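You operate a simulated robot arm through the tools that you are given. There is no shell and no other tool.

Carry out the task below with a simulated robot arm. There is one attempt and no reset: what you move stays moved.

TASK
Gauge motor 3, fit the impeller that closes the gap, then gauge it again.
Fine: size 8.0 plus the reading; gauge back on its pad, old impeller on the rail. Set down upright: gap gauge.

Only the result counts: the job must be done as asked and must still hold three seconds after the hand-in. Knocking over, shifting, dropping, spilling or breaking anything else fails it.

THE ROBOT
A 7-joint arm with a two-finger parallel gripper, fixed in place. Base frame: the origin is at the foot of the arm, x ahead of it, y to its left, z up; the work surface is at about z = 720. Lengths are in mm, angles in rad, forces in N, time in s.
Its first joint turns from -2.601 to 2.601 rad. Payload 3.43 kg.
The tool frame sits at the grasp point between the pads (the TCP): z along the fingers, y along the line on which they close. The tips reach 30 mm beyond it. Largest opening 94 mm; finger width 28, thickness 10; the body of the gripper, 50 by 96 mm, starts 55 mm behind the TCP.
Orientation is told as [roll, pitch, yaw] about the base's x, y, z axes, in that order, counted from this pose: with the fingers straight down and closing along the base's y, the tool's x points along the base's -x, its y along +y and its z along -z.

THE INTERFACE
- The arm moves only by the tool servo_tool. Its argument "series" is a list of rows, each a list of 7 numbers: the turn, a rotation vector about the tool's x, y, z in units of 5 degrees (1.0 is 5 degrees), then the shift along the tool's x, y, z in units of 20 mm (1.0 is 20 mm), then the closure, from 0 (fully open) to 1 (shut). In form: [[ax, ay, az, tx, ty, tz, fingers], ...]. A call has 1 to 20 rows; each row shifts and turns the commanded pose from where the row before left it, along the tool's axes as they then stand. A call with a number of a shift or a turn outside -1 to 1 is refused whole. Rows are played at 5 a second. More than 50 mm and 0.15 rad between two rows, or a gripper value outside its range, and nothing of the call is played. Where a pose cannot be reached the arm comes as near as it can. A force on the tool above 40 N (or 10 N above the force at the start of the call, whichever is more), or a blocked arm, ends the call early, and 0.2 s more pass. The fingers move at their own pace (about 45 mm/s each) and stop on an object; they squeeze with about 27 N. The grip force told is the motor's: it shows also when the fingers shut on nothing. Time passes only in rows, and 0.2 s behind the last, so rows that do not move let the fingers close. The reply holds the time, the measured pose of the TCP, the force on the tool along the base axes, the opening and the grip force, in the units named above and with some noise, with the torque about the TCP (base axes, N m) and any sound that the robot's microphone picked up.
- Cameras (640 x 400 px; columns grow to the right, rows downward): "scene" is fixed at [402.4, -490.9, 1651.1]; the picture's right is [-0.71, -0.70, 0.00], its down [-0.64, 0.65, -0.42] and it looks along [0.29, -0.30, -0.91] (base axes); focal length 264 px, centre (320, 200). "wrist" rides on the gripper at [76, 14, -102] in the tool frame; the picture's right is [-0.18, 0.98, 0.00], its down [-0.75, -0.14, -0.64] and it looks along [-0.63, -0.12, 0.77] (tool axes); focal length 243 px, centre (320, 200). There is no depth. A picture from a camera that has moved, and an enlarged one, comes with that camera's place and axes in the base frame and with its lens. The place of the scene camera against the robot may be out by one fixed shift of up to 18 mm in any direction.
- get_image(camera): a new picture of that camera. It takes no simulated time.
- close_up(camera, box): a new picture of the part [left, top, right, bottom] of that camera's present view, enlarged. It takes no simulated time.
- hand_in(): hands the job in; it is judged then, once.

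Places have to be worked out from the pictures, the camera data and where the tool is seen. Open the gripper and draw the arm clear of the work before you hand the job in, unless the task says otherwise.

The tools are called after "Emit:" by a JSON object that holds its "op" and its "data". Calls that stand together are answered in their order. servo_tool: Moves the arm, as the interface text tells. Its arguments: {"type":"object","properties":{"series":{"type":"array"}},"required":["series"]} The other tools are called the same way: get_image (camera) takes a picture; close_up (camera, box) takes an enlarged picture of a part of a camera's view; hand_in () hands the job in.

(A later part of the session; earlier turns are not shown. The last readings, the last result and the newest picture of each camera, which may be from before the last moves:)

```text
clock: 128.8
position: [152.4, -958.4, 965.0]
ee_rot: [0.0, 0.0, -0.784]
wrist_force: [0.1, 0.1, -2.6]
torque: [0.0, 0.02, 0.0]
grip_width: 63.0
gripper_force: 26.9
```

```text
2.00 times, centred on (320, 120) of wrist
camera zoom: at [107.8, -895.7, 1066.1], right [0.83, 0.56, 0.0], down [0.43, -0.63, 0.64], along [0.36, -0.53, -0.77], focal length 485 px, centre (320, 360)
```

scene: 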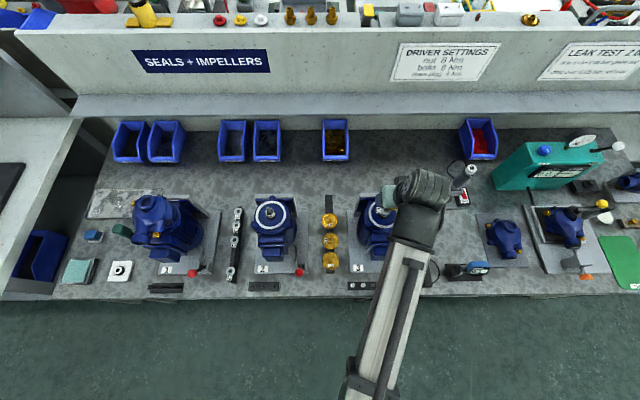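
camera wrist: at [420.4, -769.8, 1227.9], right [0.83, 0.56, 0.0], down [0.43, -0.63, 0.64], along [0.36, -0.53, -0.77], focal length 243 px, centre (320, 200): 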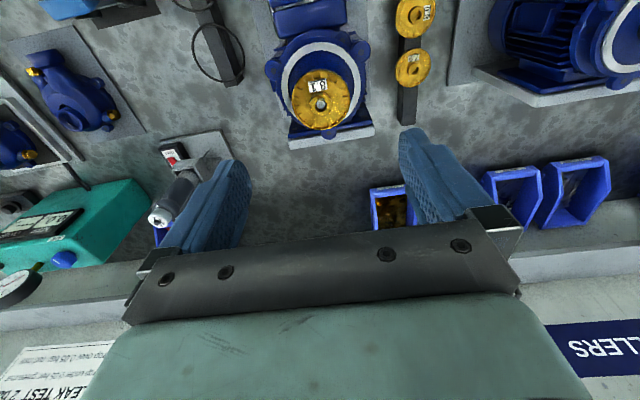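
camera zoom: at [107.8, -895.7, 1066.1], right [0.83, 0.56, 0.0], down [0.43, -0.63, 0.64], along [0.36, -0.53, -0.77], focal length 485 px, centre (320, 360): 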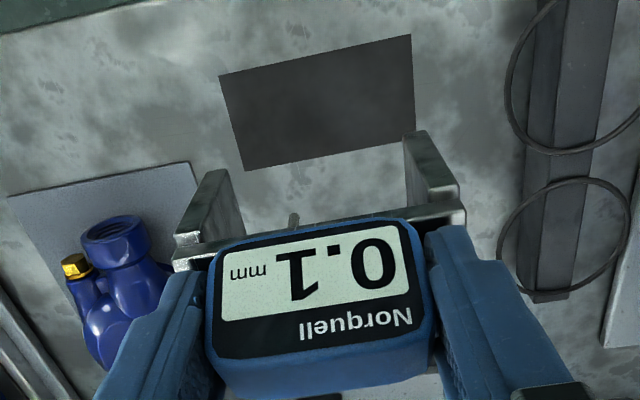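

The gauge is held again. I carry it up and over motor 3 as before.

Emit:
{"op": "servo_tool", "data": {"series": [[0, 0, 0, -0.4253, 0.969, -0.922, 1], [0, 0, 0, -0.4253, 0.969, -0.922, 1], [0, 0, 0, -0.4253, 0.969, -0.922, 1], [0, 0, 0, -0.4253, 0.969, -0.922, 1], [0, 0, 0, -0.4253, 0.969, -0.922, 1], [0, 0, 0, -0.4253, 0.969, -0.922, 1], [0, 0, 0, -0.4253, 0.969, -0.922, 1], [0, 0, 0, -0.4253, 0.969, -0.922, 1], [0, 0, 0, -0.4253, 0.969, -0.922, 1], [0, 0, 0, -0.4253, 0.969, 0, 1], [0, 0, 0, -0.4253, 0.969, 0, 1], [0, 0, 0, -0.4253, 0.969, 0, 1], [0, 0, 0, -0.4253, 0.969, 0, 1], [0, 0, 0, -0.4253, 0.969, 0, 1], [0, 0, 0, -0.4253, 0.969, 0, 1], [0, 0, 0, -0.4253, 0.969, 0, 1], [0, 0, 0, 0, 0, 0, 1], [0, 0, 0, 0, 0, 0, 1]]}}

Emit:
{"op": "close_up", "data": {"camera": "wrist", "box": [220, 20, 420, 190]}}

```text
clock: 132.6
position: [466.7, -837.2, 1130.0]
ee_rot: [0.001, 0.0, -0.786]
wrist_force: [0.4, 0.6, -3.5]
torque: [-0.03, -0.02, 0.03]
grip_width: 62.9
gripper_force: 27.2
```

```text
2.35 times, centred on (320, 105) of wrist
camera zoom: at [422.9, -773.5, 1231.7], right [0.83, 0.56, 0.0], down [0.43, -0.63, 0.64], along [0.36, -0.53, -0.77], focal length 571 px, centre (320, 424)
```

zoom: 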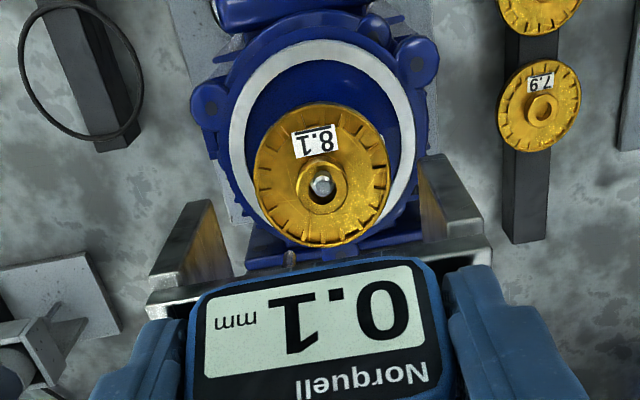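

The ring and shaft are within about 1 mm of the tool axis. I apply a small correction and lower to about 10 mm above the ring.

Emit:
{"op": "servo_tool", "data": {"series": [[0, 0, 0, 0.04, 0.05, 0.7, 1], [0, 0, 0, 0, 0, 0.8, 1], [0, 0, 0, 0, 0, 0.8, 1], [0, 0, 0, 0, 0, 0.8, 1], [0, 0, 0, 0, 0, 0.7, 1], [0, 0, 0, 0, 0, 0, 1], [0, 0, 0, 0, 0, 0, 1]]}}

Emit:
{"op": "close_up", "data": {"camera": "wrist", "box": [220, 40, 420, 190]}}

```text
clock: 134.2
position: [467.3, -834.1, 1053.4]
ee_rot: [-0.002, 0.001, -0.787]
wrist_force: [0.2, 0.7, -3.2]
torque: [0.04, -0.03, -0.02]
grip_width: 63.1
gripper_force: 26.9
```

```text
2.67 times, centred on (320, 115) of wrist
camera zoom: at [423.7, -771.2, 1154.9], right [0.83, 0.56, 0.0], down [0.43, -0.63, 0.64], along [0.36, -0.53, -0.77], focal length 647 px, centre (320, 427)
```

zoom: 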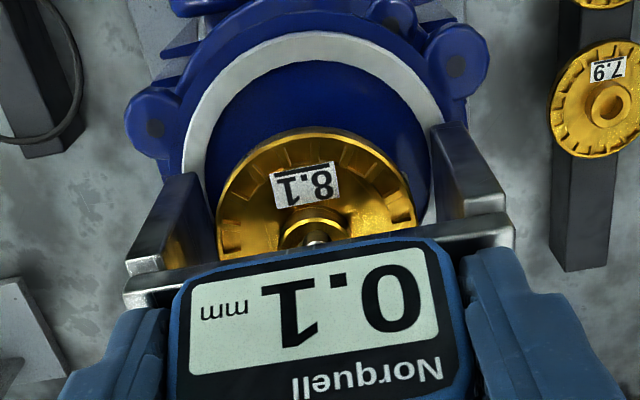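

The ring sits about 1.3 mm to the -e1 side. I correct that, then lower in 2 mm steps.

Emit:
{"op": "servo_tool", "data": {"series": [[0, 0, 0, 0, -0.065, 0, 1], [0, 0, 0, 0, 0, 0.1, 1], [0, 0, 0, 0, 0, 0.1, 1], [0, 0, 0, 0, 0, 0.1, 1], [0, 0, 0, 0, 0, 0.1, 1], [0, 0, 0, 0, 0, 0, 1]]}}

Emit:
{"op": "close_up", "data": {"camera": "wrist", "box": [220, 40, 420, 190]}}

```text
clock: 135.6
position: [467.4, -835.8, 1044.3]
ee_rot: [-0.001, 0.0, -0.785]
wrist_force: [-0.7, 1.2, -2.5]
torque: [-0.02, 0.0, 0.01]
grip_width: 63.1
gripper_force: 27.2
```

```text
2.67 times, centred on (320, 115) of wrist
camera zoom: at [422.7, -772.7, 1147.1], right [0.83, 0.56, 0.0], down [0.43, -0.63, 0.64], along [0.36, -0.53, -0.77], focal length 647 px, centre (320, 427)
```

zoom: 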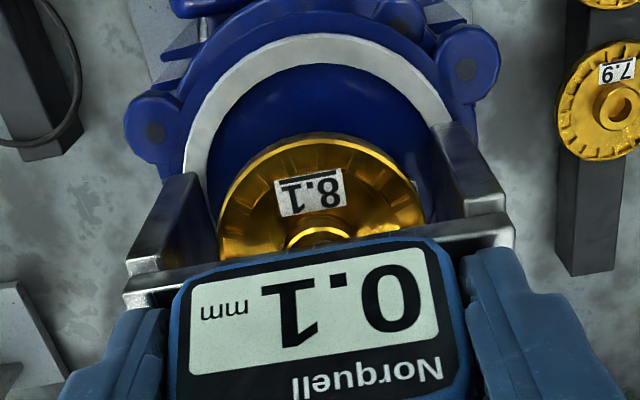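

Aligned as in the first gauging. I lower in 1 mm steps.

Emit:
{"op": "servo_tool", "data": {"series": [[0, 0, 0, 0, 0, 0.05, 1], [0, 0, 0, 0, 0, 0.05, 1], [0, 0, 0, 0, 0, 0, 1]]}}

Emit:
{"op": "close_up", "data": {"camera": "wrist", "box": [220, 40, 420, 190]}}

```text
clock: 136.4
position: [466.0, -835.9, 1043.6]
ee_rot: [0.0, 0.0, -0.785]
wrist_force: [0.0, -0.3, -3.1]
torque: [-0.03, 0.0, 0.02]
grip_width: 63.1
gripper_force: 26.9
```

```text
2.67 times, centred on (320, 115) of wrist
camera zoom: at [422.7, -772.4, 1145.2], right [0.83, 0.56, 0.0], down [0.43, -0.63, 0.64], along [0.36, -0.53, -0.77], focal length 647 px, centre (320, 427)
```

zoom: 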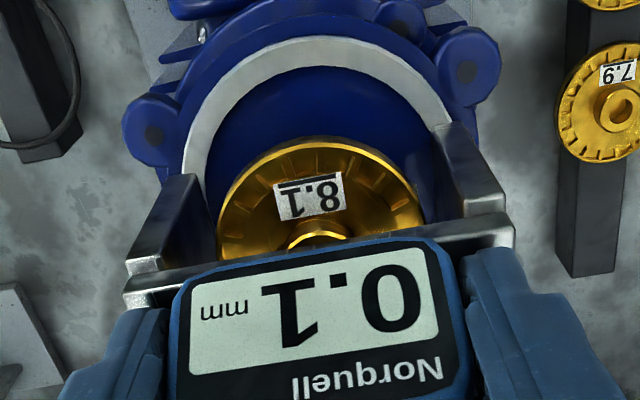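

The display has not updated and nothing touches yet. Another 1 mm.

Emit:
{"op": "servo_tool", "data": {"series": [[0, 0, 0, 0, 0, 0.04, 1], [0, 0, 0, 0, 0, 0, 1], [0, 0, 0, 0, 0, 0, 1]]}}

Emit:
{"op": "close_up", "data": {"camera": "wrist", "box": [220, 40, 420, 190]}}

```text
clock: 137.2
position: [466.1, -836.2, 1043.0]
ee_rot: [0.001, 0.001, -0.786]
wrist_force: [0.1, -0.6, -2.9]
torque: [-0.02, 0.01, 0.01]
grip_width: 63.0
gripper_force: 27.2
```

```text
2.67 times, centred on (320, 115) of wrist
camera zoom: at [422.7, -772.5, 1144.5], right [0.83, 0.56, 0.0], down [0.43, -0.63, 0.64], along [0.36, -0.53, -0.77], focal length 647 px, centre (320, 427)
```

zoom: 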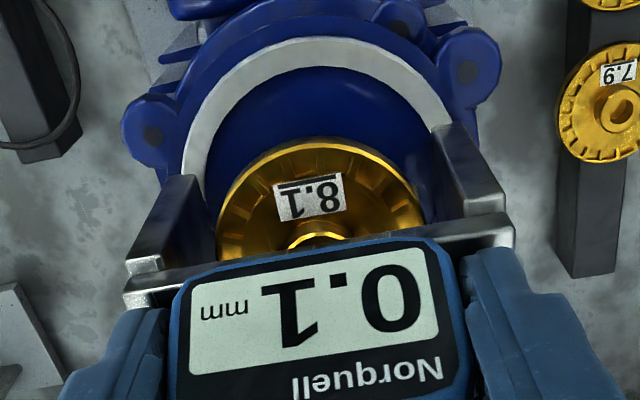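

Still hanging at -2.9 N. Another 0.6 mm.

Emit:
{"op": "servo_tool", "data": {"series": [[0, 0, 0, 0, 0, 0.03, 1], [0, 0, 0, 0, 0, 0, 1], [0, 0, 0, 0, 0, 0, 1]]}}

Emit:
{"op": "close_up", "data": {"camera": "wrist", "box": [220, 40, 420, 190]}}

```text
clock: 138.0
position: [466.0, -835.7, 1041.4]
ee_rot: [-0.001, -0.001, -0.786]
wrist_force: [0.1, -0.3, 0.8]
torque: [0.0, 0.01, 0.0]
grip_width: 63.0
gripper_force: 27.3
```

```text
2.67 times, centred on (320, 115) of wrist
camera zoom: at [422.7, -772.4, 1144.3], right [0.83, 0.56, 0.0], down [0.43, -0.63, 0.64], along [0.36, -0.53, -0.77], focal length 647 px, centre (320, 427)
```

zoom: 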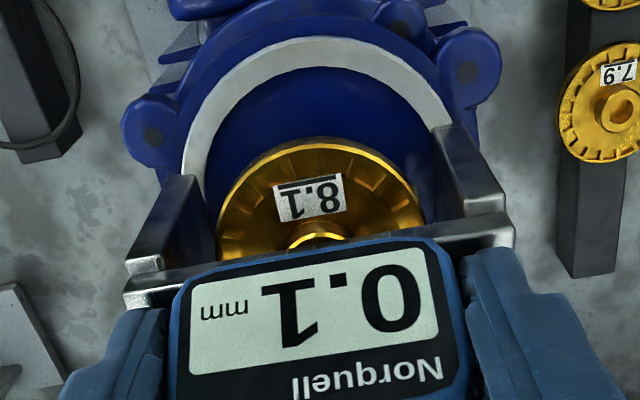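

Contact begins (+0.8 N), but the display still shows 0.1. I press 0.5 mm more and hold a second, as in the first gauging.

Emit:
{"op": "servo_tool", "data": {"series": [[0, 0, 0, 0, 0, 0.03, 1], [0, 0, 0, 0, 0, 0, 1], [0, 0, 0, 0, 0, 0, 1], [0, 0, 0, 0, 0, 0, 1], [0, 0, 0, 0, 0, 0, 1], [0, 0, 0, 0, 0, 0, 1]]}}

Emit:
{"op": "close_up", "data": {"camera": "wrist", "box": [220, 40, 420, 190]}}

```text
clock: 139.4
position: [466.9, -835.9, 1042.7]
ee_rot: [0.0, -0.004, -0.786]
wrist_force: [4.4, -5.5, 18.3]
torque: [-0.28, -0.3, -0.03]
grip_width: 63.1
gripper_force: 26.7
```

```text
2.67 times, centred on (320, 115) of wrist
camera zoom: at [422.4, -772.0, 1144.1], right [0.82, 0.57, 0.0], down [0.43, -0.63, 0.64], along [0.36, -0.53, -0.77], focal length 647 px, centre (320, 427)
```

zoom: 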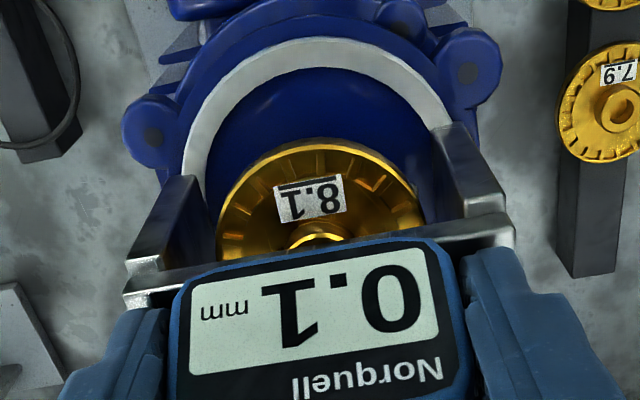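

The display still shows 0.1 at 18 N, and the pictures suggest the 8.1 sits a few mm outward (+e2) of the shaft axis. I ease the pressure first and read again.

Emit:
{"op": "servo_tool", "data": {"series": [[0, 0, 0, 0, 0, -0.04, 1], [0, 0, 0, 0, 0, 0, 1], [0, 0, 0, 0, 0, 0, 1], [0, 0, 0, 0, 0, 0, 1]]}}

Emit:
{"op": "close_up", "data": {"camera": "wrist", "box": [220, 40, 420, 190]}}

Emit:
{"op": "close_up", "data": {"camera": "scene", "box": [340, 170, 430, 240]}}

```text
clock: 140.4
position: [466.1, -835.9, 1043.6]
ee_rot: [-0.001, 0.001, -0.786]
wrist_force: [4.3, -2.2, 10.5]
torque: [-0.2, -0.18, 0.05]
grip_width: 62.8
gripper_force: 27.1
```

```text
2.67 times, centred on (320, 115) of wrist
camera zoom: at [422.4, -772.1, 1144.2], right [0.83, 0.56, 0.0], down [0.43, -0.63, 0.64], along [0.36, -0.53, -0.77], focal length 647 px, centre (320, 427)
```

zoom: 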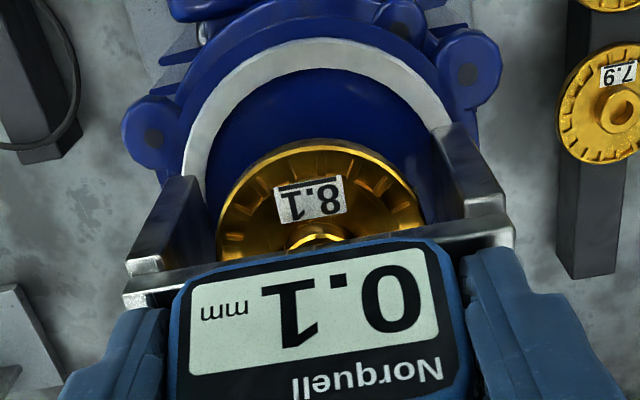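

```text
5.71 times, centred on (385, 205) of scene
camera zoom: at [402.4, -490.9, 1651.1], right [-0.71, -0.7, 0.0], down [-0.64, 0.65, -0.42], along [0.29, -0.3, -0.91], focal length 1508 px, centre (-51, 171)
```

zoom: 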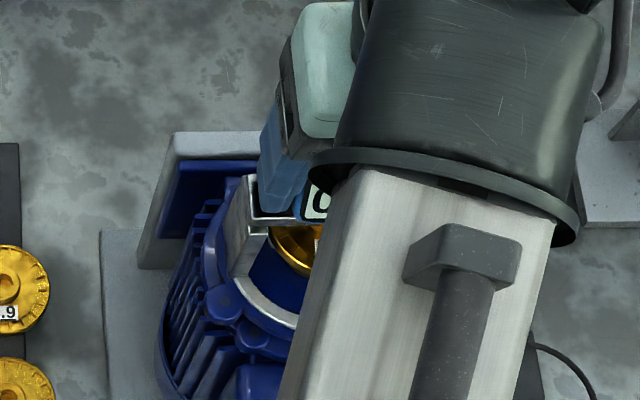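

No change. I lift the gauge off and inspect the impeller's seat closely.

Emit:
{"op": "servo_tool", "data": {"series": [[0, 0, 0, 0, 0, -0.2, 1], [0, 0, 0, 0, 0, -0.46, 1], [0, 0, 0, 0, 0, -0.95, 1], [0, 0, 0, 0, 0, -0.95, 1], [0, 0, 0, 0, 0, -0.95, 1], [0, 0, 0, 0, 0, -0.95, 1], [0, 0, 0, 0, 0, 0, 1]]}}

Emit:
{"op": "close_up", "data": {"camera": "wrist", "box": [285, 50, 355, 110]}}

Emit:
{"op": "close_up", "data": {"camera": "wrist", "box": [220, 20, 420, 190]}}

```text
clock: 142.0
position: [467.3, -836.2, 1131.5]
ee_rot: [0.0, -0.001, -0.785]
wrist_force: [0.6, 0.5, -3.3]
torque: [0.0, -0.01, 0.01]
grip_width: 63.1
gripper_force: 27.2
```

```text
6.67 times, centred on (320, 80) of wrist
camera zoom: at [423.1, -772.2, 1233.1], right [0.83, 0.56, 0.0], down [0.43, -0.63, 0.64], along [0.36, -0.53, -0.77], focal length 1618 px, centre (320, 1000)
```

zoom: 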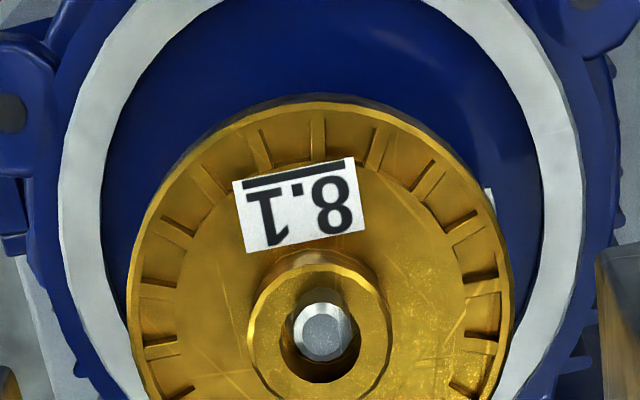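

```text
2.35 times, centred on (320, 105) of wrist
camera zoom: at [423.1, -772.2, 1233.1], right [0.83, 0.56, 0.0], down [0.43, -0.63, 0.64], along [0.36, -0.53, -0.77], focal length 571 px, centre (320, 424)
```

zoom: 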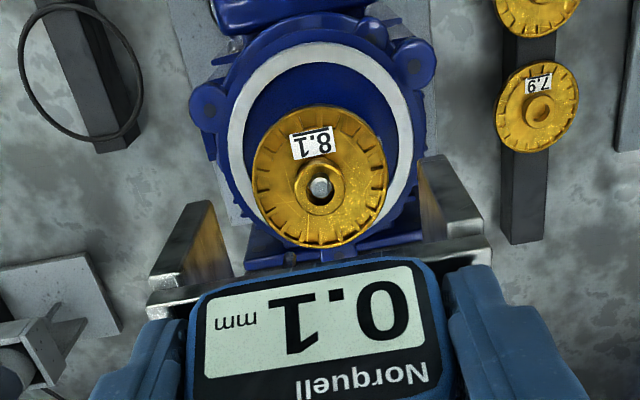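

The 8.1 is fully down on the shaft (the tip protrudes as before) but seems displaced about 2.5 mm outward, so the gauge gives no new reading. I put the gauge back on its pad first, then centre the impeller.

Emit:
{"op": "servo_tool", "data": {"series": [[0, 0, 0, 0.424, -0.9694, 0, 1], [0, 0, 0, 0.424, -0.9694, 0, 1], [0, 0, 0, 0.424, -0.9694, 0, 1], [0, 0, 0, 0.424, -0.9694, 0, 1], [0, 0, 0, 0.424, -0.9694, 0, 1], [0, 0, 0, 0.424, -0.9694, 0, 1], [0, 0, 0, 0.424, -0.9694, 0, 1], [0, 0, 0, 0.424, -0.9694, 0, 1], [0, 0, 0, 0.424, -0.9694, 0.92, 1], [0, 0, 0, 0.424, -0.9694, 0.92, 1], [0, 0, 0, 0.424, -0.9694, 0.92, 1], [0, 0, 0, 0.424, -0.9694, 0.92, 1], [0, 0, 0, 0.424, -0.9694, 0.92, 1], [0, 0, 0, 0.424, -0.9694, 0.92, 1], [0, 0, 0, 0.424, -0.9694, 0.92, 1], [0, 0, 0, 0.424, -0.9694, 0.92, 1], [0, 0, 0, 0, 0, 0.9, 1], [0, 0, 0, 0, 0, 0.9, 1], [0, 0, 0, 0, 0, 0.9, 1], [0, 0, 0, 0, 0, 0, 1]]}}

Emit:
{"op": "close_up", "data": {"camera": "wrist", "box": [200, 20, 440, 220]}}

```text
clock: 146.2
position: [150.7, -959.5, 929.8]
ee_rot: [-0.001, 0.001, -0.784]
wrist_force: [0.2, 0.3, -3.9]
torque: [0.0, 0.01, 0.03]
grip_width: 62.9
gripper_force: 26.8
```

```text
2.00 times, centred on (320, 120) of wrist
camera zoom: at [106.7, -896.5, 1032.2], right [0.83, 0.56, 0.0], down [0.43, -0.63, 0.64], along [0.36, -0.53, -0.77], focal length 485 px, centre (320, 360)
```

zoom: 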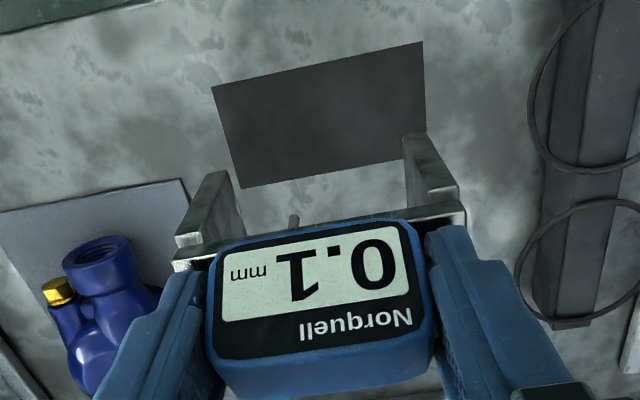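

Above the pad, with a +1.2 mm e1 correction needed. I lower to just above it.

Emit:
{"op": "servo_tool", "data": {"series": [[0, 0, 0, 0, 0.06, 0.9, 1], [0, 0, 0, 0, 0, 0.9, 1], [0, 0, 0, 0, 0, 0.9, 1], [0, 0, 0, 0, 0, 0.9, 1], [0, 0, 0, 0, 0, 0.9, 1], [0, 0, 0, 0, 0, 0.4, 1], [0, 0, 0, 0, 0, 0.2, 1], [0, 0, 0, 0, 0, 0, 1]]}}

Emit:
{"op": "servo_tool", "data": {"series": [[0, 0, 0, 0, 0, 0.05, 1], [0, 0, 0, 0, 0, 0.05, 1], [0, 0, 0, 0, 0, 0.05, 1], [0, 0, 0, 0, 0, 0, 1]]}}

```text
clock: 148.0
position: [151.6, -958.6, 828.1]
ee_rot: [-0.001, -0.001, -0.785]
wrist_force: [-0.7, -0.4, -2.9]
torque: [0.01, -0.01, 0.0]
grip_width: 62.9
gripper_force: 27.2
```

```text
clock: 149.0
position: [152.5, -959.4, 825.2]
ee_rot: [0.0, 0.001, -0.785]
wrist_force: [-0.5, -0.8, -3.3]
torque: [0.03, 0.0, 0.01]
grip_width: 63.2
gripper_force: 27.2
```

Not yet in contact (-3.3 N). I take further 0.8 mm steps.

Emit:
{"op": "servo_tool", "data": {"series": [[0, 0, 0, 0, 0, 0.04, 1], [0, 0, 0, 0, 0, 0, 1]]}}

```text
clock: 149.6
position: [151.4, -958.3, 824.4]
ee_rot: [0.0, -0.001, -0.786]
wrist_force: [0.1, 0.0, -2.5]
torque: [-0.01, 0.01, -0.02]
grip_width: 63.0
gripper_force: 27.0
```

Still hanging. Another 0.6 mm.

Emit:
{"op": "servo_tool", "data": {"series": [[0, 0, 0, 0, 0, 0.03, 1], [0, 0, 0, 0, 0, 0, 1]]}}

```text
clock: 150.2
position: [152.2, -958.6, 822.9]
ee_rot: [0.0, 0.001, -0.785]
wrist_force: [-0.2, -0.3, -2.9]
torque: [0.01, -0.02, 0.0]
grip_width: 63.1
gripper_force: 26.9
```

Still hanging. Another 0.6 mm.

Emit:
{"op": "servo_tool", "data": {"series": [[0, 0, 0, 0, 0, 0.03, 1], [0, 0, 0, 0, 0, 0, 1]]}}

```text
clock: 150.8
position: [151.6, -958.7, 824.4]
ee_rot: [0.0, 0.0, -0.786]
wrist_force: [-1.3, 0.9, 2.0]
torque: [0.21, 0.03, 0.0]
grip_width: 63.2
gripper_force: 27.5
```

Contact (+2.0 N). I open slowly and rise.

Emit:
{"op": "servo_tool", "data": {"series": [[0, 0, 0, 0, 0, 0, 0.32], [0, 0, 0, 0, 0, 0, 0.25], [0, 0, 0, 0, 0, 0, 0.15], [0, 0, 0, 0, 0, 0, 0], [0, 0, 0, 0, 0, 0, 0], [0, 0, 0, 0, 0, 0, 0], [0, 0, 0, 0, 0, -0.5, 0], [0, 0, 0, 0, 0, -0.9, 0], [0, 0, 0, 0, 0, -0.9, 0], [0, 0, 0, 0, 0, -0.9, 0], [0, 0, 0, 0, 0, -0.9, 0], [0, 0, 0, 0, 0, -0.9, 0], [0, 0, 0, 0, 0, -1, 0], [0, 0, 0, 0, 0, -1, 0], [0, 0, 0, 0, 0, -1, 0]]}}

Emit:
{"op": "get_image", "data": {"camera": "wrist"}}

Emit:
{"op": "close_up", "data": {"camera": "scene", "box": [330, 160, 430, 250]}}

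Emit:
{"op": "close_up", "data": {"camera": "scene", "box": [360, 190, 410, 230]}}

```text
clock: 154.0
position: [152.3, -958.0, 981.7]
ee_rot: [0.0, 0.0, -0.786]
wrist_force: [0.9, 0.5, 0.1]
torque: [0.03, -0.02, 0.02]
grip_width: 94.0
gripper_force: 0.1
```

```text
taken
camera wrist: at [108.1, -894.7, 1084.4], right [0.83, 0.56, 0.0], down [0.43, -0.63, 0.64], along [0.36, -0.53, -0.77], focal length 243 px, centre (320, 200)
```

wrist: 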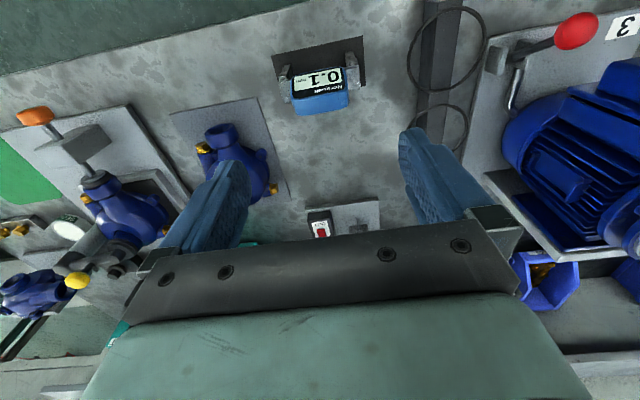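

```text
4.44 times, centred on (380, 205) of scene
camera zoom: at [402.4, -490.9, 1651.1], right [-0.71, -0.7, 0.0], down [-0.64, 0.65, -0.42], along [0.29, -0.3, -0.91], focal length 1173 px, centre (53, 178)
```

zoom: 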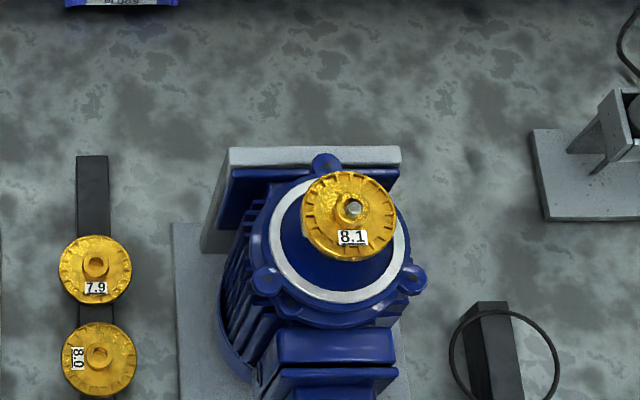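

```text
10.00 times, centred on (385, 210) of scene
camera zoom: at [402.4, -490.9, 1651.1], right [-0.71, -0.7, 0.0], down [-0.64, 0.65, -0.42], along [0.29, -0.3, -0.91], focal length 2640 px, centre (-330, 100)
```

zoom: 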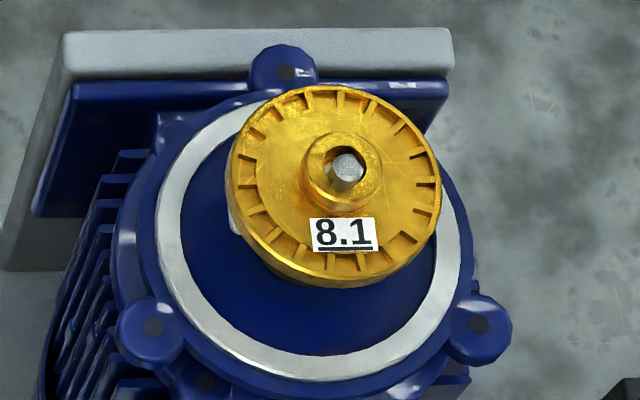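

I take the same enlarged scene picture as at the start, to compare the 8.1's position directly with where the 8.0 sat.

Emit:
{"op": "close_up", "data": {"camera": "scene", "box": [340, 180, 420, 240]}}

Emit:
{"op": "close_up", "data": {"camera": "scene", "box": [440, 240, 520, 290]}}

```text
6.67 times, centred on (380, 210) of scene
camera zoom: at [402.4, -490.9, 1651.1], right [-0.71, -0.7, 0.0], down [-0.64, 0.65, -0.42], along [0.29, -0.3, -0.91], focal length 1760 px, centre (-80, 133)
```

zoom: 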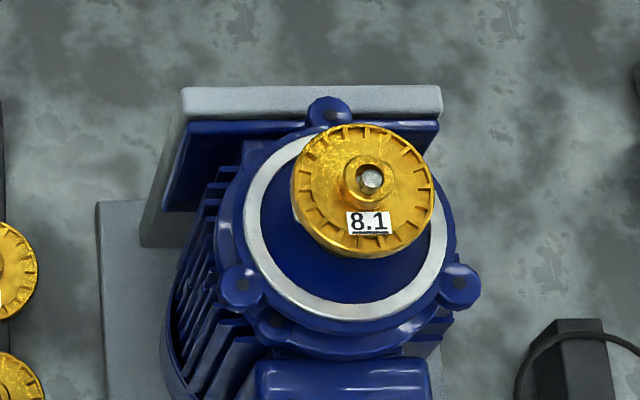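

```text
8.00 times, centred on (480, 265) of scene
camera zoom: at [402.4, -490.9, 1651.1], right [-0.71, -0.7, 0.0], down [-0.64, 0.65, -0.42], along [0.29, -0.3, -0.91], focal length 2112 px, centre (-960, -320)
```

zoom: 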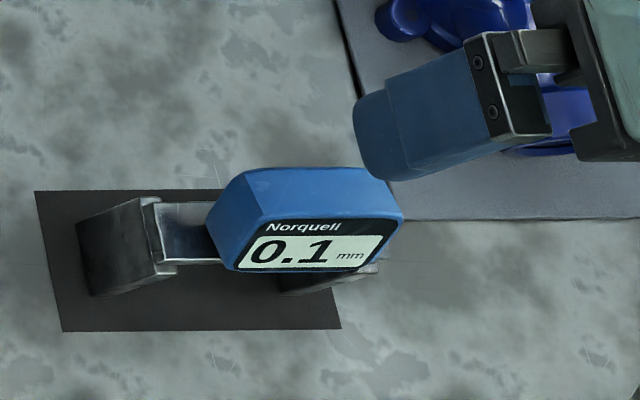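

The gauge is exactly back where it started. Compared with the 8.0, the 8.1 disc lies about 2.5–3 mm further out (+e2) while the shaft tip is unchanged. I go back to motor 3 with the tool vertical to centre it.

Emit:
{"op": "servo_tool", "data": {"series": [[0, 0, 0, -0.4216, 0.967, -0.925, 0], [0, 0, 0, -0.4216, 0.967, -0.925, 0], [0, 0, 0, -0.4216, 0.967, -0.925, 0], [0, 0, 0, -0.4216, 0.967, -0.925, 0], [0, 0, 0, -0.4216, 0.967, -0.925, 0], [0, 0, 0, -0.4216, 0.967, -0.925, 0], [0, 0, 0, -0.4216, 0.967, -0.925, 0], [0, 0, 0, -0.4216, 0.967, -0.925, 0], [0, 0, 0, -0.4216, 0.967, 0, 0], [0, 0, 0, -0.4216, 0.967, 0, 0], [0, 0, 0, -0.4216, 0.967, 0, 0], [0, 0, 0, -0.4216, 0.967, 0, 0], [0, 0, 0, -0.4216, 0.967, 0, 0], [0, 0, 0, -0.4216, 0.967, 0, 0], [0, 0, 0, -0.4216, 0.967, 0, 0], [0, 0, 0, -0.4216, 0.967, 0, 0], [0, 0, 0, 0, 0, 0, 0]]}}

Emit:
{"op": "servo_tool", "data": {"series": [[0, 0, 0, 0, 0, 0.8, 0], [0, 0, 0, 0, 0, 0.8, 0], [0, 0, 0, 0, 0, 0.8, 0], [0, 0, 0, 0, 0, 0.8, 0], [0, 0, 0, 0, 0, 0.8, 0], [0, 0, 0, 0, 0, 0.8, 0], [0, 0, 0, 0, 0, 0, 0], [0, 0, 0, 0, 0, 0, 0]]}}

Emit:
{"op": "close_up", "data": {"camera": "wrist", "box": [200, 60, 440, 240]}}

Emit:
{"op": "close_up", "data": {"camera": "wrist", "box": [280, 110, 360, 180]}}

```text
clock: 157.6
position: [465.0, -835.2, 1130.4]
ee_rot: [0.001, 0.001, -0.786]
wrist_force: [-0.1, 0.2, -0.1]
torque: [0.01, 0.0, 0.02]
grip_width: 94.1
gripper_force: 0.1
```

```text
clock: 159.4
position: [465.7, -834.6, 1033.8]
ee_rot: [0.0, 0.0, -0.785]
wrist_force: [0.6, -0.2, -0.2]
torque: [0.02, -0.04, -0.02]
grip_width: 93.9
gripper_force: 0.1
```

```text
2.22 times, centred on (320, 150) of wrist
camera zoom: at [421.0, -771.9, 1136.7], right [0.83, 0.56, 0.0], down [0.43, -0.63, 0.64], along [0.36, -0.53, -0.77], focal length 539 px, centre (320, 311)
```

zoom: 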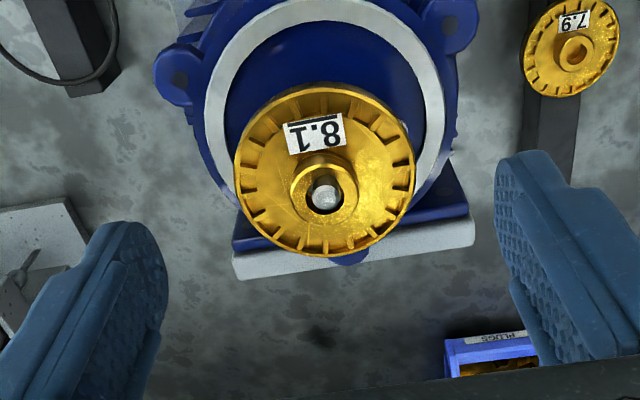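

```text
5.71 times, centred on (320, 145) of wrist
camera zoom: at [421.0, -771.9, 1136.7], right [0.83, 0.56, 0.0], down [0.43, -0.63, 0.64], along [0.36, -0.53, -0.77], focal length 1386 px, centre (320, 514)
```

zoom: 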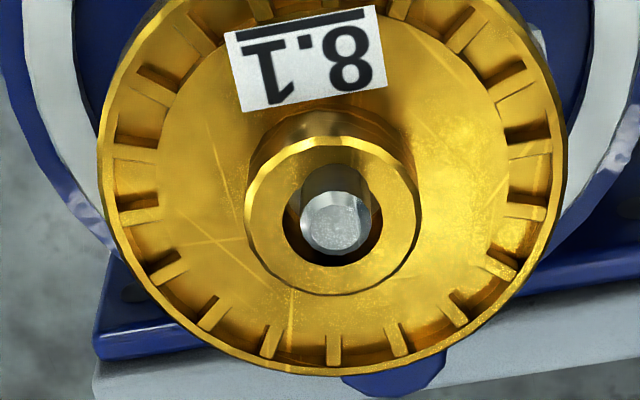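

In this same camera pose, the 8.0's disc sat about 10 px higher than the 8.1's. The 8.1 leans to the outward limit of the bore play (about 2 mm). I lower around the rim to re-grip and centre it.

Emit:
{"op": "servo_tool", "data": {"series": [[0, 0, 0, 0, 0.075, 0.6, 0], [0, 0, 0, 0, 0, 0.7, 0], [0, 0, 0, 0, 0, 0.7, 0], [0, 0, 0, 0, 0, 0.7, 0], [0, 0, 0, 0, 0, 0, 0], [0, 0, 0, 0, 0, 0, 0]]}}

Emit:
{"op": "close_up", "data": {"camera": "wrist", "box": [200, 60, 440, 240]}}

```text
clock: 160.8
position: [467.4, -834.4, 978.2]
ee_rot: [0.0, -0.003, -0.784]
wrist_force: [0.9, -0.2, 0.2]
torque: [-0.02, 0.0, -0.01]
grip_width: 93.9
gripper_force: 0.1
```

```text
2.22 times, centred on (320, 150) of wrist
camera zoom: at [422.2, -771.0, 1081.9], right [0.83, 0.56, 0.0], down [0.43, -0.63, 0.64], along [0.36, -0.53, -0.77], focal length 539 px, centre (320, 311)
```

zoom: 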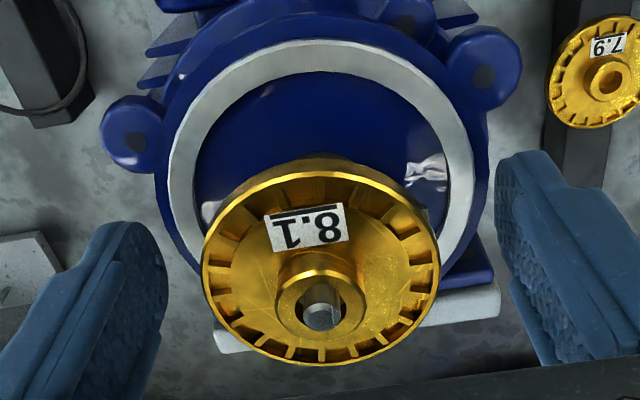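

The camera pose equals the earlier 8.0 grip view. The shaft is at the same pixel, but the disc is about 11 px lower (≈2.5–3 mm outward). I close on the rim.

Emit:
{"op": "servo_tool", "data": {"series": [[0, 0, 0, 0, 0, 0, 0.25], [0, 0, 0, 0, 0, 0, 0.35], [0, 0, 0, 0, 0, 0, 1], [0, 0, 0, 0, 0, 0, 1], [0, 0, 0, 0, 0, 0, 1], [0, 0, 0, 0, 0, 0, 1]]}}

Emit:
{"op": "close_up", "data": {"camera": "wrist", "box": [200, 60, 440, 240]}}

Emit:
{"op": "close_up", "data": {"camera": "wrist", "box": [285, 160, 355, 220]}}

```text
clock: 162.2
position: [466.9, -835.5, 980.1]
ee_rot: [0.0, 0.001, -0.785]
wrist_force: [0.7, 0.0, 0.5]
torque: [0.01, 0.0, 0.03]
grip_width: 58.9
gripper_force: 27.2
```

```text
2.22 times, centred on (320, 150) of wrist
camera zoom: at [422.1, -771.0, 1082.0], right [0.83, 0.56, 0.0], down [0.43, -0.63, 0.64], along [0.36, -0.53, -0.77], focal length 539 px, centre (320, 311)
```

zoom: 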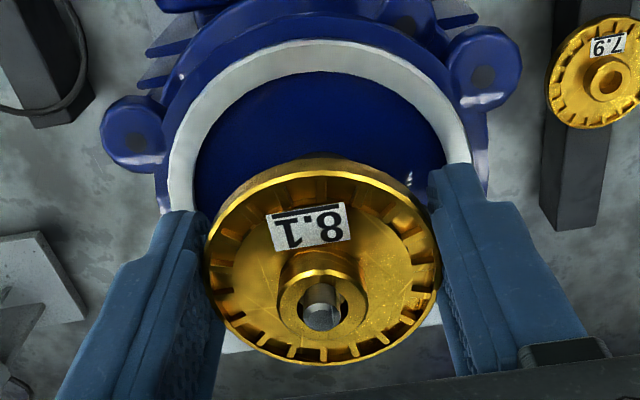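

```text
6.67 times, centred on (320, 190) of wrist
camera zoom: at [422.1, -771.0, 1082.0], right [0.83, 0.56, 0.0], down [0.43, -0.63, 0.64], along [0.36, -0.53, -0.77], focal length 1618 px, centre (320, 267)
```

zoom: 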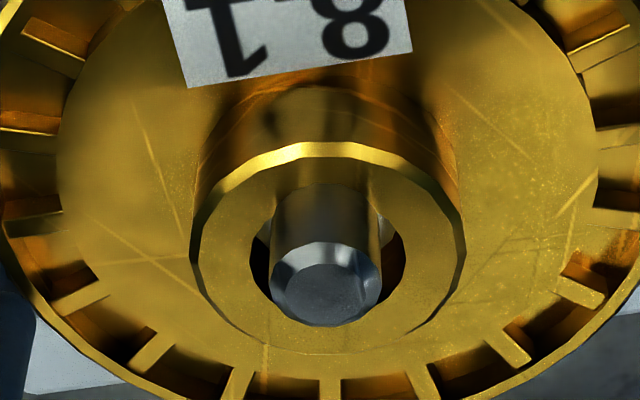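

The impeller is held (58.9 mm), and the shaft sits toward the near side of the bore. I shift it 2 mm inward (-e2) and compare.

Emit:
{"op": "servo_tool", "data": {"series": [[0, 0, 0, 0, 0, -0.02, 1], [0, 0, 0, 0.05, 0, 0, 1], [0, 0, 0, 0.05, 0, 0, 1], [0, 0, 0, 0, 0, 0, 1], [0, 0, 0, 0, 0, 0, 1]]}}

Emit:
{"op": "close_up", "data": {"camera": "wrist", "box": [200, 60, 440, 240]}}

Emit:
{"op": "close_up", "data": {"camera": "wrist", "box": [285, 160, 355, 220]}}

```text
clock: 163.4
position: [464.2, -831.8, 981.2]
ee_rot: [0.001, 0.0, -0.787]
wrist_force: [0.2, 0.4, -0.1]
torque: [0.03, 0.01, -0.03]
grip_width: 58.7
gripper_force: 26.8
```

```text
2.22 times, centred on (320, 150) of wrist
camera zoom: at [420.7, -769.2, 1082.7], right [0.83, 0.56, 0.0], down [0.43, -0.63, 0.64], along [0.36, -0.53, -0.77], focal length 539 px, centre (320, 311)
```

zoom: 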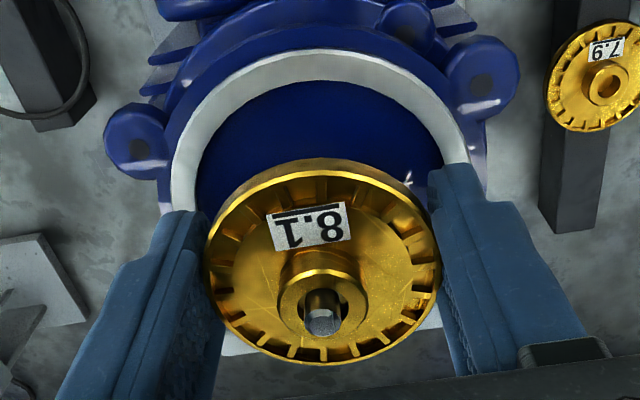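

```text
6.67 times, centred on (320, 190) of wrist
camera zoom: at [420.7, -769.2, 1082.7], right [0.83, 0.56, 0.0], down [0.43, -0.63, 0.64], along [0.36, -0.53, -0.77], focal length 1618 px, centre (320, 267)
```

zoom: 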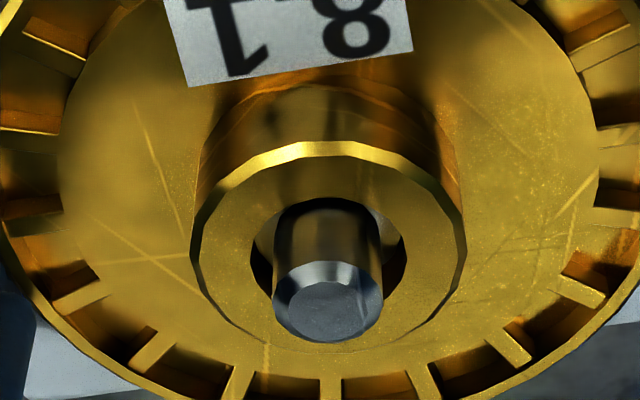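

The tip moved to almost where it sat in the 8.0's bore. I shift another 0.7 mm, then release.

Emit:
{"op": "servo_tool", "data": {"series": [[0, 0, 0, 0.035, 0, 0, 1], [0, 0, 0, 0, 0, 0, 1], [0, 0, 0, 0, 0, 0, 1]]}}

Emit:
{"op": "close_up", "data": {"camera": "wrist", "box": [285, 160, 355, 220]}}

Emit:
{"op": "close_up", "data": {"camera": "wrist", "box": [200, 60, 440, 240]}}

```text
clock: 164.2
position: [464.9, -832.3, 980.0]
ee_rot: [0.0, 0.0, -0.785]
wrist_force: [-0.4, -0.1, 0.1]
torque: [-0.02, 0.02, 0.0]
grip_width: 58.9
gripper_force: 26.8
```

```text
6.67 times, centred on (320, 190) of wrist
camera zoom: at [420.1, -768.7, 1082.8], right [0.83, 0.56, 0.0], down [0.43, -0.63, 0.64], along [0.36, -0.53, -0.77], focal length 1618 px, centre (320, 267)
```

zoom: 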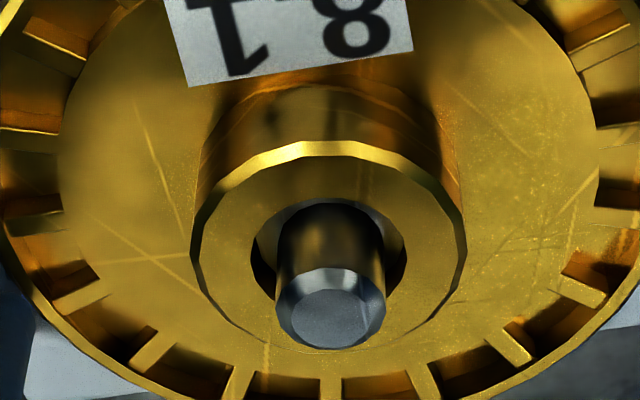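

```text
2.22 times, centred on (320, 150) of wrist
camera zoom: at [420.1, -768.7, 1082.8], right [0.83, 0.56, 0.0], down [0.43, -0.63, 0.64], along [0.36, -0.53, -0.77], focal length 539 px, centre (320, 311)
```

zoom: 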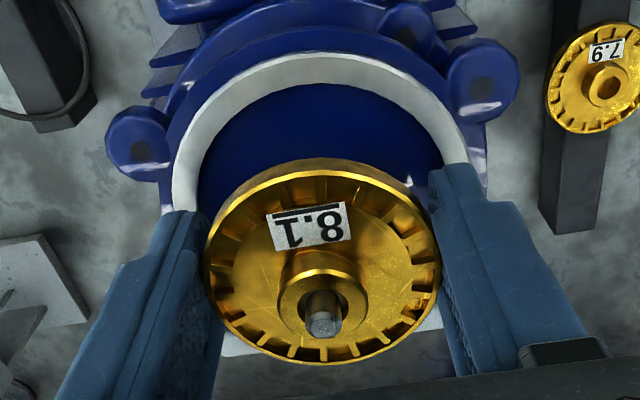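

The shaft now looks concentric in the bore. I lower gently to be sure it is seated, checking the force, before releasing.

Emit:
{"op": "servo_tool", "data": {"series": [[0, 0, 0, 0, 0, 0.03, 1], [0, 0, 0, 0, 0, 0, 1]]}}

```text
clock: 164.8
position: [464.9, -832.6, 981.2]
ee_rot: [0.0, 0.0, -0.786]
wrist_force: [0.3, 0.2, -0.4]
torque: [0.0, -0.01, 0.01]
grip_width: 59.0
gripper_force: 26.5
```

Not pressing yet. Another 0.6 mm.

Emit:
{"op": "servo_tool", "data": {"series": [[0, 0, 0, 0, 0, 0.03, 1], [0, 0, 0, 0, 0, 0, 1]]}}

```text
clock: 165.4
position: [465.2, -832.7, 980.3]
ee_rot: [0.0, 0.001, -0.785]
wrist_force: [-0.8, 1.0, 0.7]
torque: [0.01, 0.02, -0.02]
grip_width: 58.9
gripper_force: 26.7
```

Another 0.6 mm to confirm the seat.

Emit:
{"op": "servo_tool", "data": {"series": [[0, 0, 0, 0, 0, 0.03, 1], [0, 0, 0, 0, 0, 0, 1]]}}

```text
clock: 166.0
position: [465.9, -831.8, 980.7]
ee_rot: [0.001, 0.0, -0.785]
wrist_force: [0.7, 0.8, 3.5]
torque: [0.0, -0.02, 0.04]
grip_width: 58.8
gripper_force: 26.8
```

3.5 N now, about 1.4 mm lower than where it was gripped. So it may have been hung up before. I press slightly more to see if it is firmly down.

Emit:
{"op": "servo_tool", "data": {"series": [[0, 0, 0, 0, 0, 0.025, 1], [0, 0, 0, 0, 0, 0, 1]]}}

Emit:
{"op": "close_up", "data": {"camera": "wrist", "box": [200, 60, 440, 240]}}

Emit:
{"op": "close_up", "data": {"camera": "wrist", "box": [285, 160, 355, 220]}}

```text
clock: 166.6
position: [464.0, -832.5, 980.3]
ee_rot: [0.0, -0.001, -0.783]
wrist_force: [-4.5, 4.5, 15.1]
torque: [0.06, -0.06, 0.01]
grip_width: 58.9
gripper_force: 27.4
```

```text
2.22 times, centred on (320, 150) of wrist
camera zoom: at [420.0, -768.2, 1082.4], right [0.83, 0.56, 0.0], down [0.43, -0.63, 0.64], along [0.36, -0.53, -0.77], focal length 539 px, centre (320, 311)
```

zoom: 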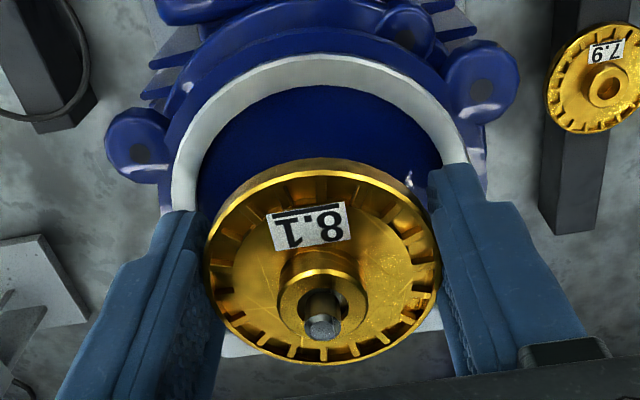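

```text
6.67 times, centred on (320, 190) of wrist
camera zoom: at [420.0, -768.2, 1082.4], right [0.83, 0.56, 0.0], down [0.43, -0.63, 0.64], along [0.36, -0.53, -0.77], focal length 1618 px, centre (320, 267)
```

zoom: 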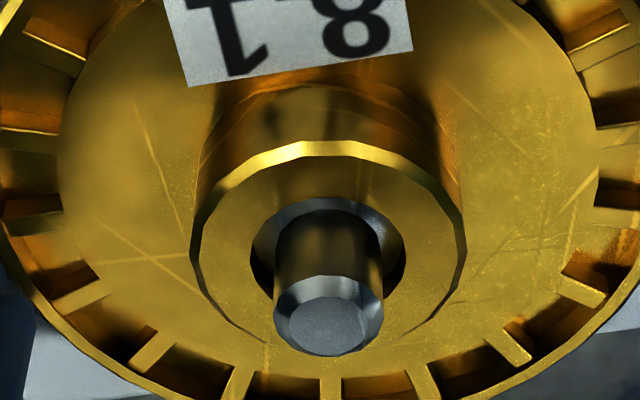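

Firm contact (15 N). By the camera pose I have moved it 3.4 mm, slightly more than the 3.0 mm seen in the scene picture. I ease the pressure, go back 0.4 mm, and release.

Emit:
{"op": "servo_tool", "data": {"series": [[0, 0, 0, -0.02, 0, -0.03, 1], [0, 0, 0, 0, 0, 0, 1], [0, 0, 0, 0, 0, 0, 0.36], [0, 0, 0, 0, 0, 0, 0.3], [0, 0, 0, 0, 0, 0, 0.2], [0, 0, 0, 0, 0, 0, 0.1], [0, 0, 0, 0, 0, 0, 0], [0, 0, 0, 0, 0, 0, 0], [0, 0, 0, 0, 0, 0, 0]]}}

Emit:
{"op": "close_up", "data": {"camera": "wrist", "box": [285, 160, 355, 220]}}

Emit:
{"op": "close_up", "data": {"camera": "wrist", "box": [200, 60, 440, 240]}}

```text
clock: 168.6
position: [464.3, -831.9, 980.3]
ee_rot: [-0.002, 0.0, -0.785]
wrist_force: [0.2, 0.6, -0.4]
torque: [0.01, -0.02, 0.0]
grip_width: 93.8
gripper_force: 0.0
```

```text
6.67 times, centred on (320, 190) of wrist
camera zoom: at [420.6, -769.0, 1081.8], right [0.83, 0.56, 0.0], down [0.43, -0.63, 0.64], along [0.36, -0.53, -0.77], focal length 1618 px, centre (320, 267)
```

zoom: 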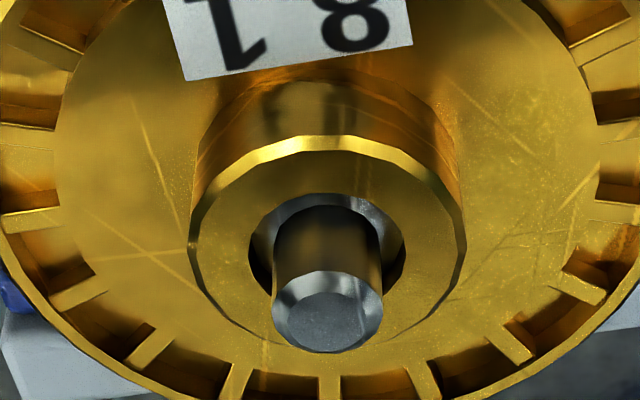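

```text
2.22 times, centred on (320, 150) of wrist
camera zoom: at [420.6, -769.0, 1081.8], right [0.83, 0.56, 0.0], down [0.43, -0.63, 0.64], along [0.36, -0.53, -0.77], focal length 539 px, centre (320, 311)
```

zoom: 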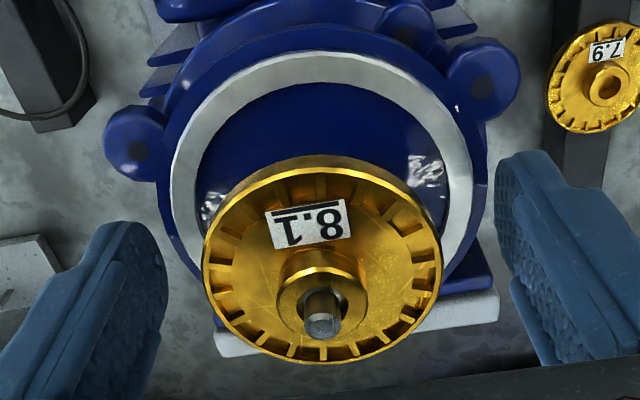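

Released. I rise and move back toward the gauge, then compare the scene picture with the original seat.

Emit:
{"op": "servo_tool", "data": {"series": [[0, 0, 0, 0, 0, -0.5, 0], [0, 0, 0, 0, 0, -1, 0], [0, 0, 0, 0, 0, -1, 0], [0, 0, 0, 0, 0, -1, 0], [0, 0, 0, 0, 0, -1, 0], [0, 0, 0, 0, 0, -1, 0], [0, 0, 0, 0, 0, -1, 0], [0, 0, 0, 0, 0, -1, 0], [0, 0, 0, 0, 0, 0, 0]]}}

Emit:
{"op": "servo_tool", "data": {"series": [[0, 0, 0, 0.412, -0.97, 0, 0], [0, 0, 0, 0.412, -0.97, 0, 0], [0, 0, 0, 0.412, -0.97, 0, 0], [0, 0, 0, 0.412, -0.97, 0, 0], [0, 0, 0, 0.412, -0.97, 0, 0], [0, 0, 0, 0.412, -0.97, 0, 0], [0, 0, 0, 0.412, -0.97, 0, 0], [0, 0, 0, 0.412, -0.97, 0, 0], [0, 0, 0, 0.412, -0.97, 0.9, 0], [0, 0, 0, 0.412, -0.97, 0.9, 0], [0, 0, 0, 0.412, -0.97, 0.9, 0], [0, 0, 0, 0.412, -0.97, 0.9, 0], [0, 0, 0, 0.412, -0.97, 0.9, 0], [0, 0, 0, 0.412, -0.97, 0.9, 0], [0, 0, 0, 0.412, -0.97, 0.9, 0], [0, 0, 0, 0.412, -0.97, 0.9, 0], [0, 0, 0, 0, 0, 0, 0]]}}

Emit:
{"op": "close_up", "data": {"camera": "scene", "box": [340, 180, 420, 240]}}

Emit:
{"op": "close_up", "data": {"camera": "scene", "box": [360, 190, 410, 230]}}

```text
clock: 170.6
position: [464.3, -834.0, 1129.6]
ee_rot: [0.0, 0.0, -0.786]
wrist_force: [-0.2, 0.4, -0.4]
torque: [-0.02, 0.0, 0.01]
grip_width: 94.0
gripper_force: 0.1
```

```text
clock: 174.2
position: [149.4, -958.4, 982.7]
ee_rot: [-0.001, 0.002, -0.787]
wrist_force: [-0.2, -0.4, 0.5]
torque: [0.03, 0.01, 0.03]
grip_width: 93.8
gripper_force: 0.1
```

```text
6.67 times, centred on (380, 210) of scene
camera zoom: at [402.4, -490.9, 1651.1], right [-0.71, -0.7, 0.0], down [-0.64, 0.65, -0.42], along [0.29, -0.3, -0.91], focal length 1760 px, centre (-80, 133)
```

zoom: 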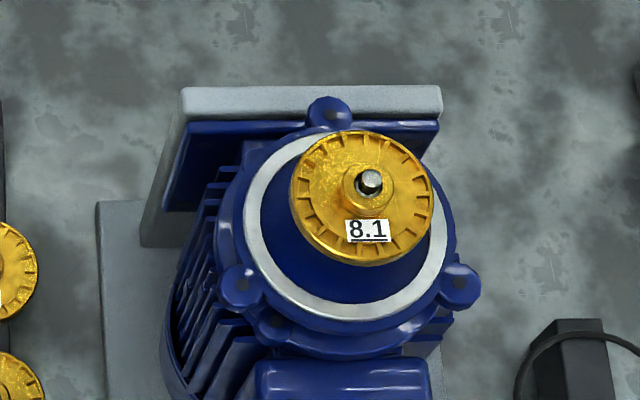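

```text
10.00 times, centred on (385, 210) of scene
camera zoom: at [402.4, -490.9, 1651.1], right [-0.71, -0.7, 0.0], down [-0.64, 0.65, -0.42], along [0.29, -0.3, -0.91], focal length 2640 px, centre (-330, 100)
```

zoom: 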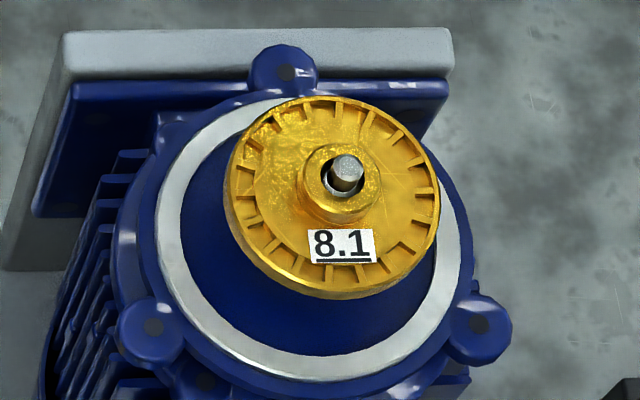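

The 8.1 disc now matches the original 8.0 position to within 1 px. I go for the gauge again.

Emit:
{"op": "servo_tool", "data": {"series": [[0, 0, 0, 0, 0, 0.9, 0], [0, 0, 0, 0, 0, 0.9, 0], [0, 0, 0, 0, 0, 0.9, 0], [0, 0, 0, 0, 0, 0.9, 0], [0, 0, 0, 0, 0, 0.9, 0], [0, 0, 0, 0, 0, 0.9, 0], [0, 0, 0, 0, 0, 0, 0]]}}

Emit:
{"op": "close_up", "data": {"camera": "wrist", "box": [200, 30, 440, 230]}}

```text
clock: 175.8
position: [150.9, -959.5, 877.0]
ee_rot: [0.0, -0.002, -0.786]
wrist_force: [1.0, 0.1, 0.3]
torque: [-0.04, 0.0, 0.04]
grip_width: 94.1
gripper_force: 0.0
```

```text
2.00 times, centred on (320, 130) of wrist
camera zoom: at [107.8, -896.1, 979.1], right [0.83, 0.56, 0.0], down [0.43, -0.63, 0.64], along [0.36, -0.53, -0.77], focal length 485 px, centre (320, 340)
```

zoom: 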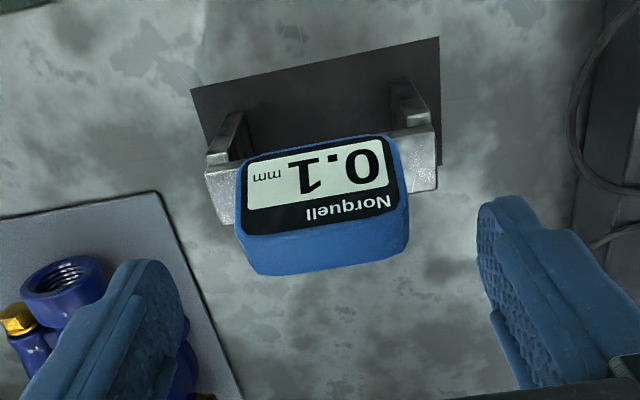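

Well aligned. I descend around the head with a 1 mm inward correction and close.

Emit:
{"op": "servo_tool", "data": {"series": [[0, 0, 0, 0.05, 0, 0.65, 0], [0, 0, 0, 0, 0, 0.65, 0], [0, 0, 0, 0, 0, 0.65, 0], [0, 0, 0, 0, 0, 0.65, 0], [0, 0, 0, 0, 0, 0.06, 0], [0, 0, 0, 0, 0, 0, 0]]}}

Emit:
{"op": "servo_tool", "data": {"series": [[0, 0, 0, 0, 0, 0, 0.25], [0, 0, 0, 0, 0, 0, 0.32], [0, 0, 0, 0, 0, 0, 1], [0, 0, 0, 0, 0, 0, 1], [0, 0, 0, 0, 0, 0, 1], [0, 0, 0, 0, 0, 0, 1]]}}

Emit:
{"op": "close_up", "data": {"camera": "wrist", "box": [200, 20, 440, 220]}}

```text
clock: 177.2
position: [151.0, -957.3, 824.5]
ee_rot: [0.001, 0.002, -0.785]
wrist_force: [0.5, -0.4, 0.0]
torque: [-0.01, 0.02, -0.03]
grip_width: 94.2
gripper_force: 0.2
```

```text
clock: 178.6
position: [150.5, -957.8, 825.7]
ee_rot: [-0.001, 0.0, -0.785]
wrist_force: [-0.4, 0.3, 0.3]
torque: [-0.03, 0.02, 0.01]
grip_width: 63.2
gripper_force: 26.8
```

```text
2.00 times, centred on (320, 120) of wrist
camera zoom: at [107.3, -894.5, 927.2], right [0.83, 0.56, 0.0], down [0.43, -0.63, 0.64], along [0.36, -0.53, -0.77], focal length 485 px, centre (320, 360)
```

zoom: 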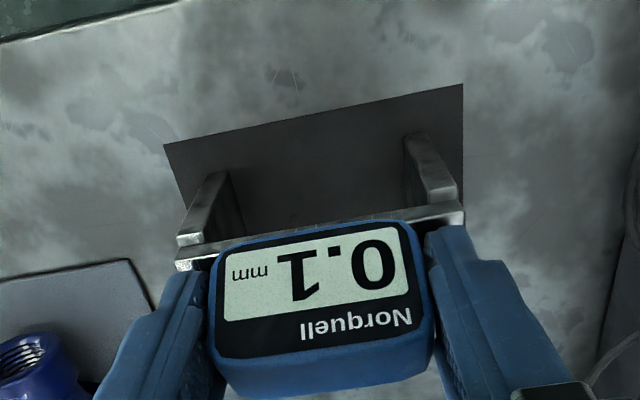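

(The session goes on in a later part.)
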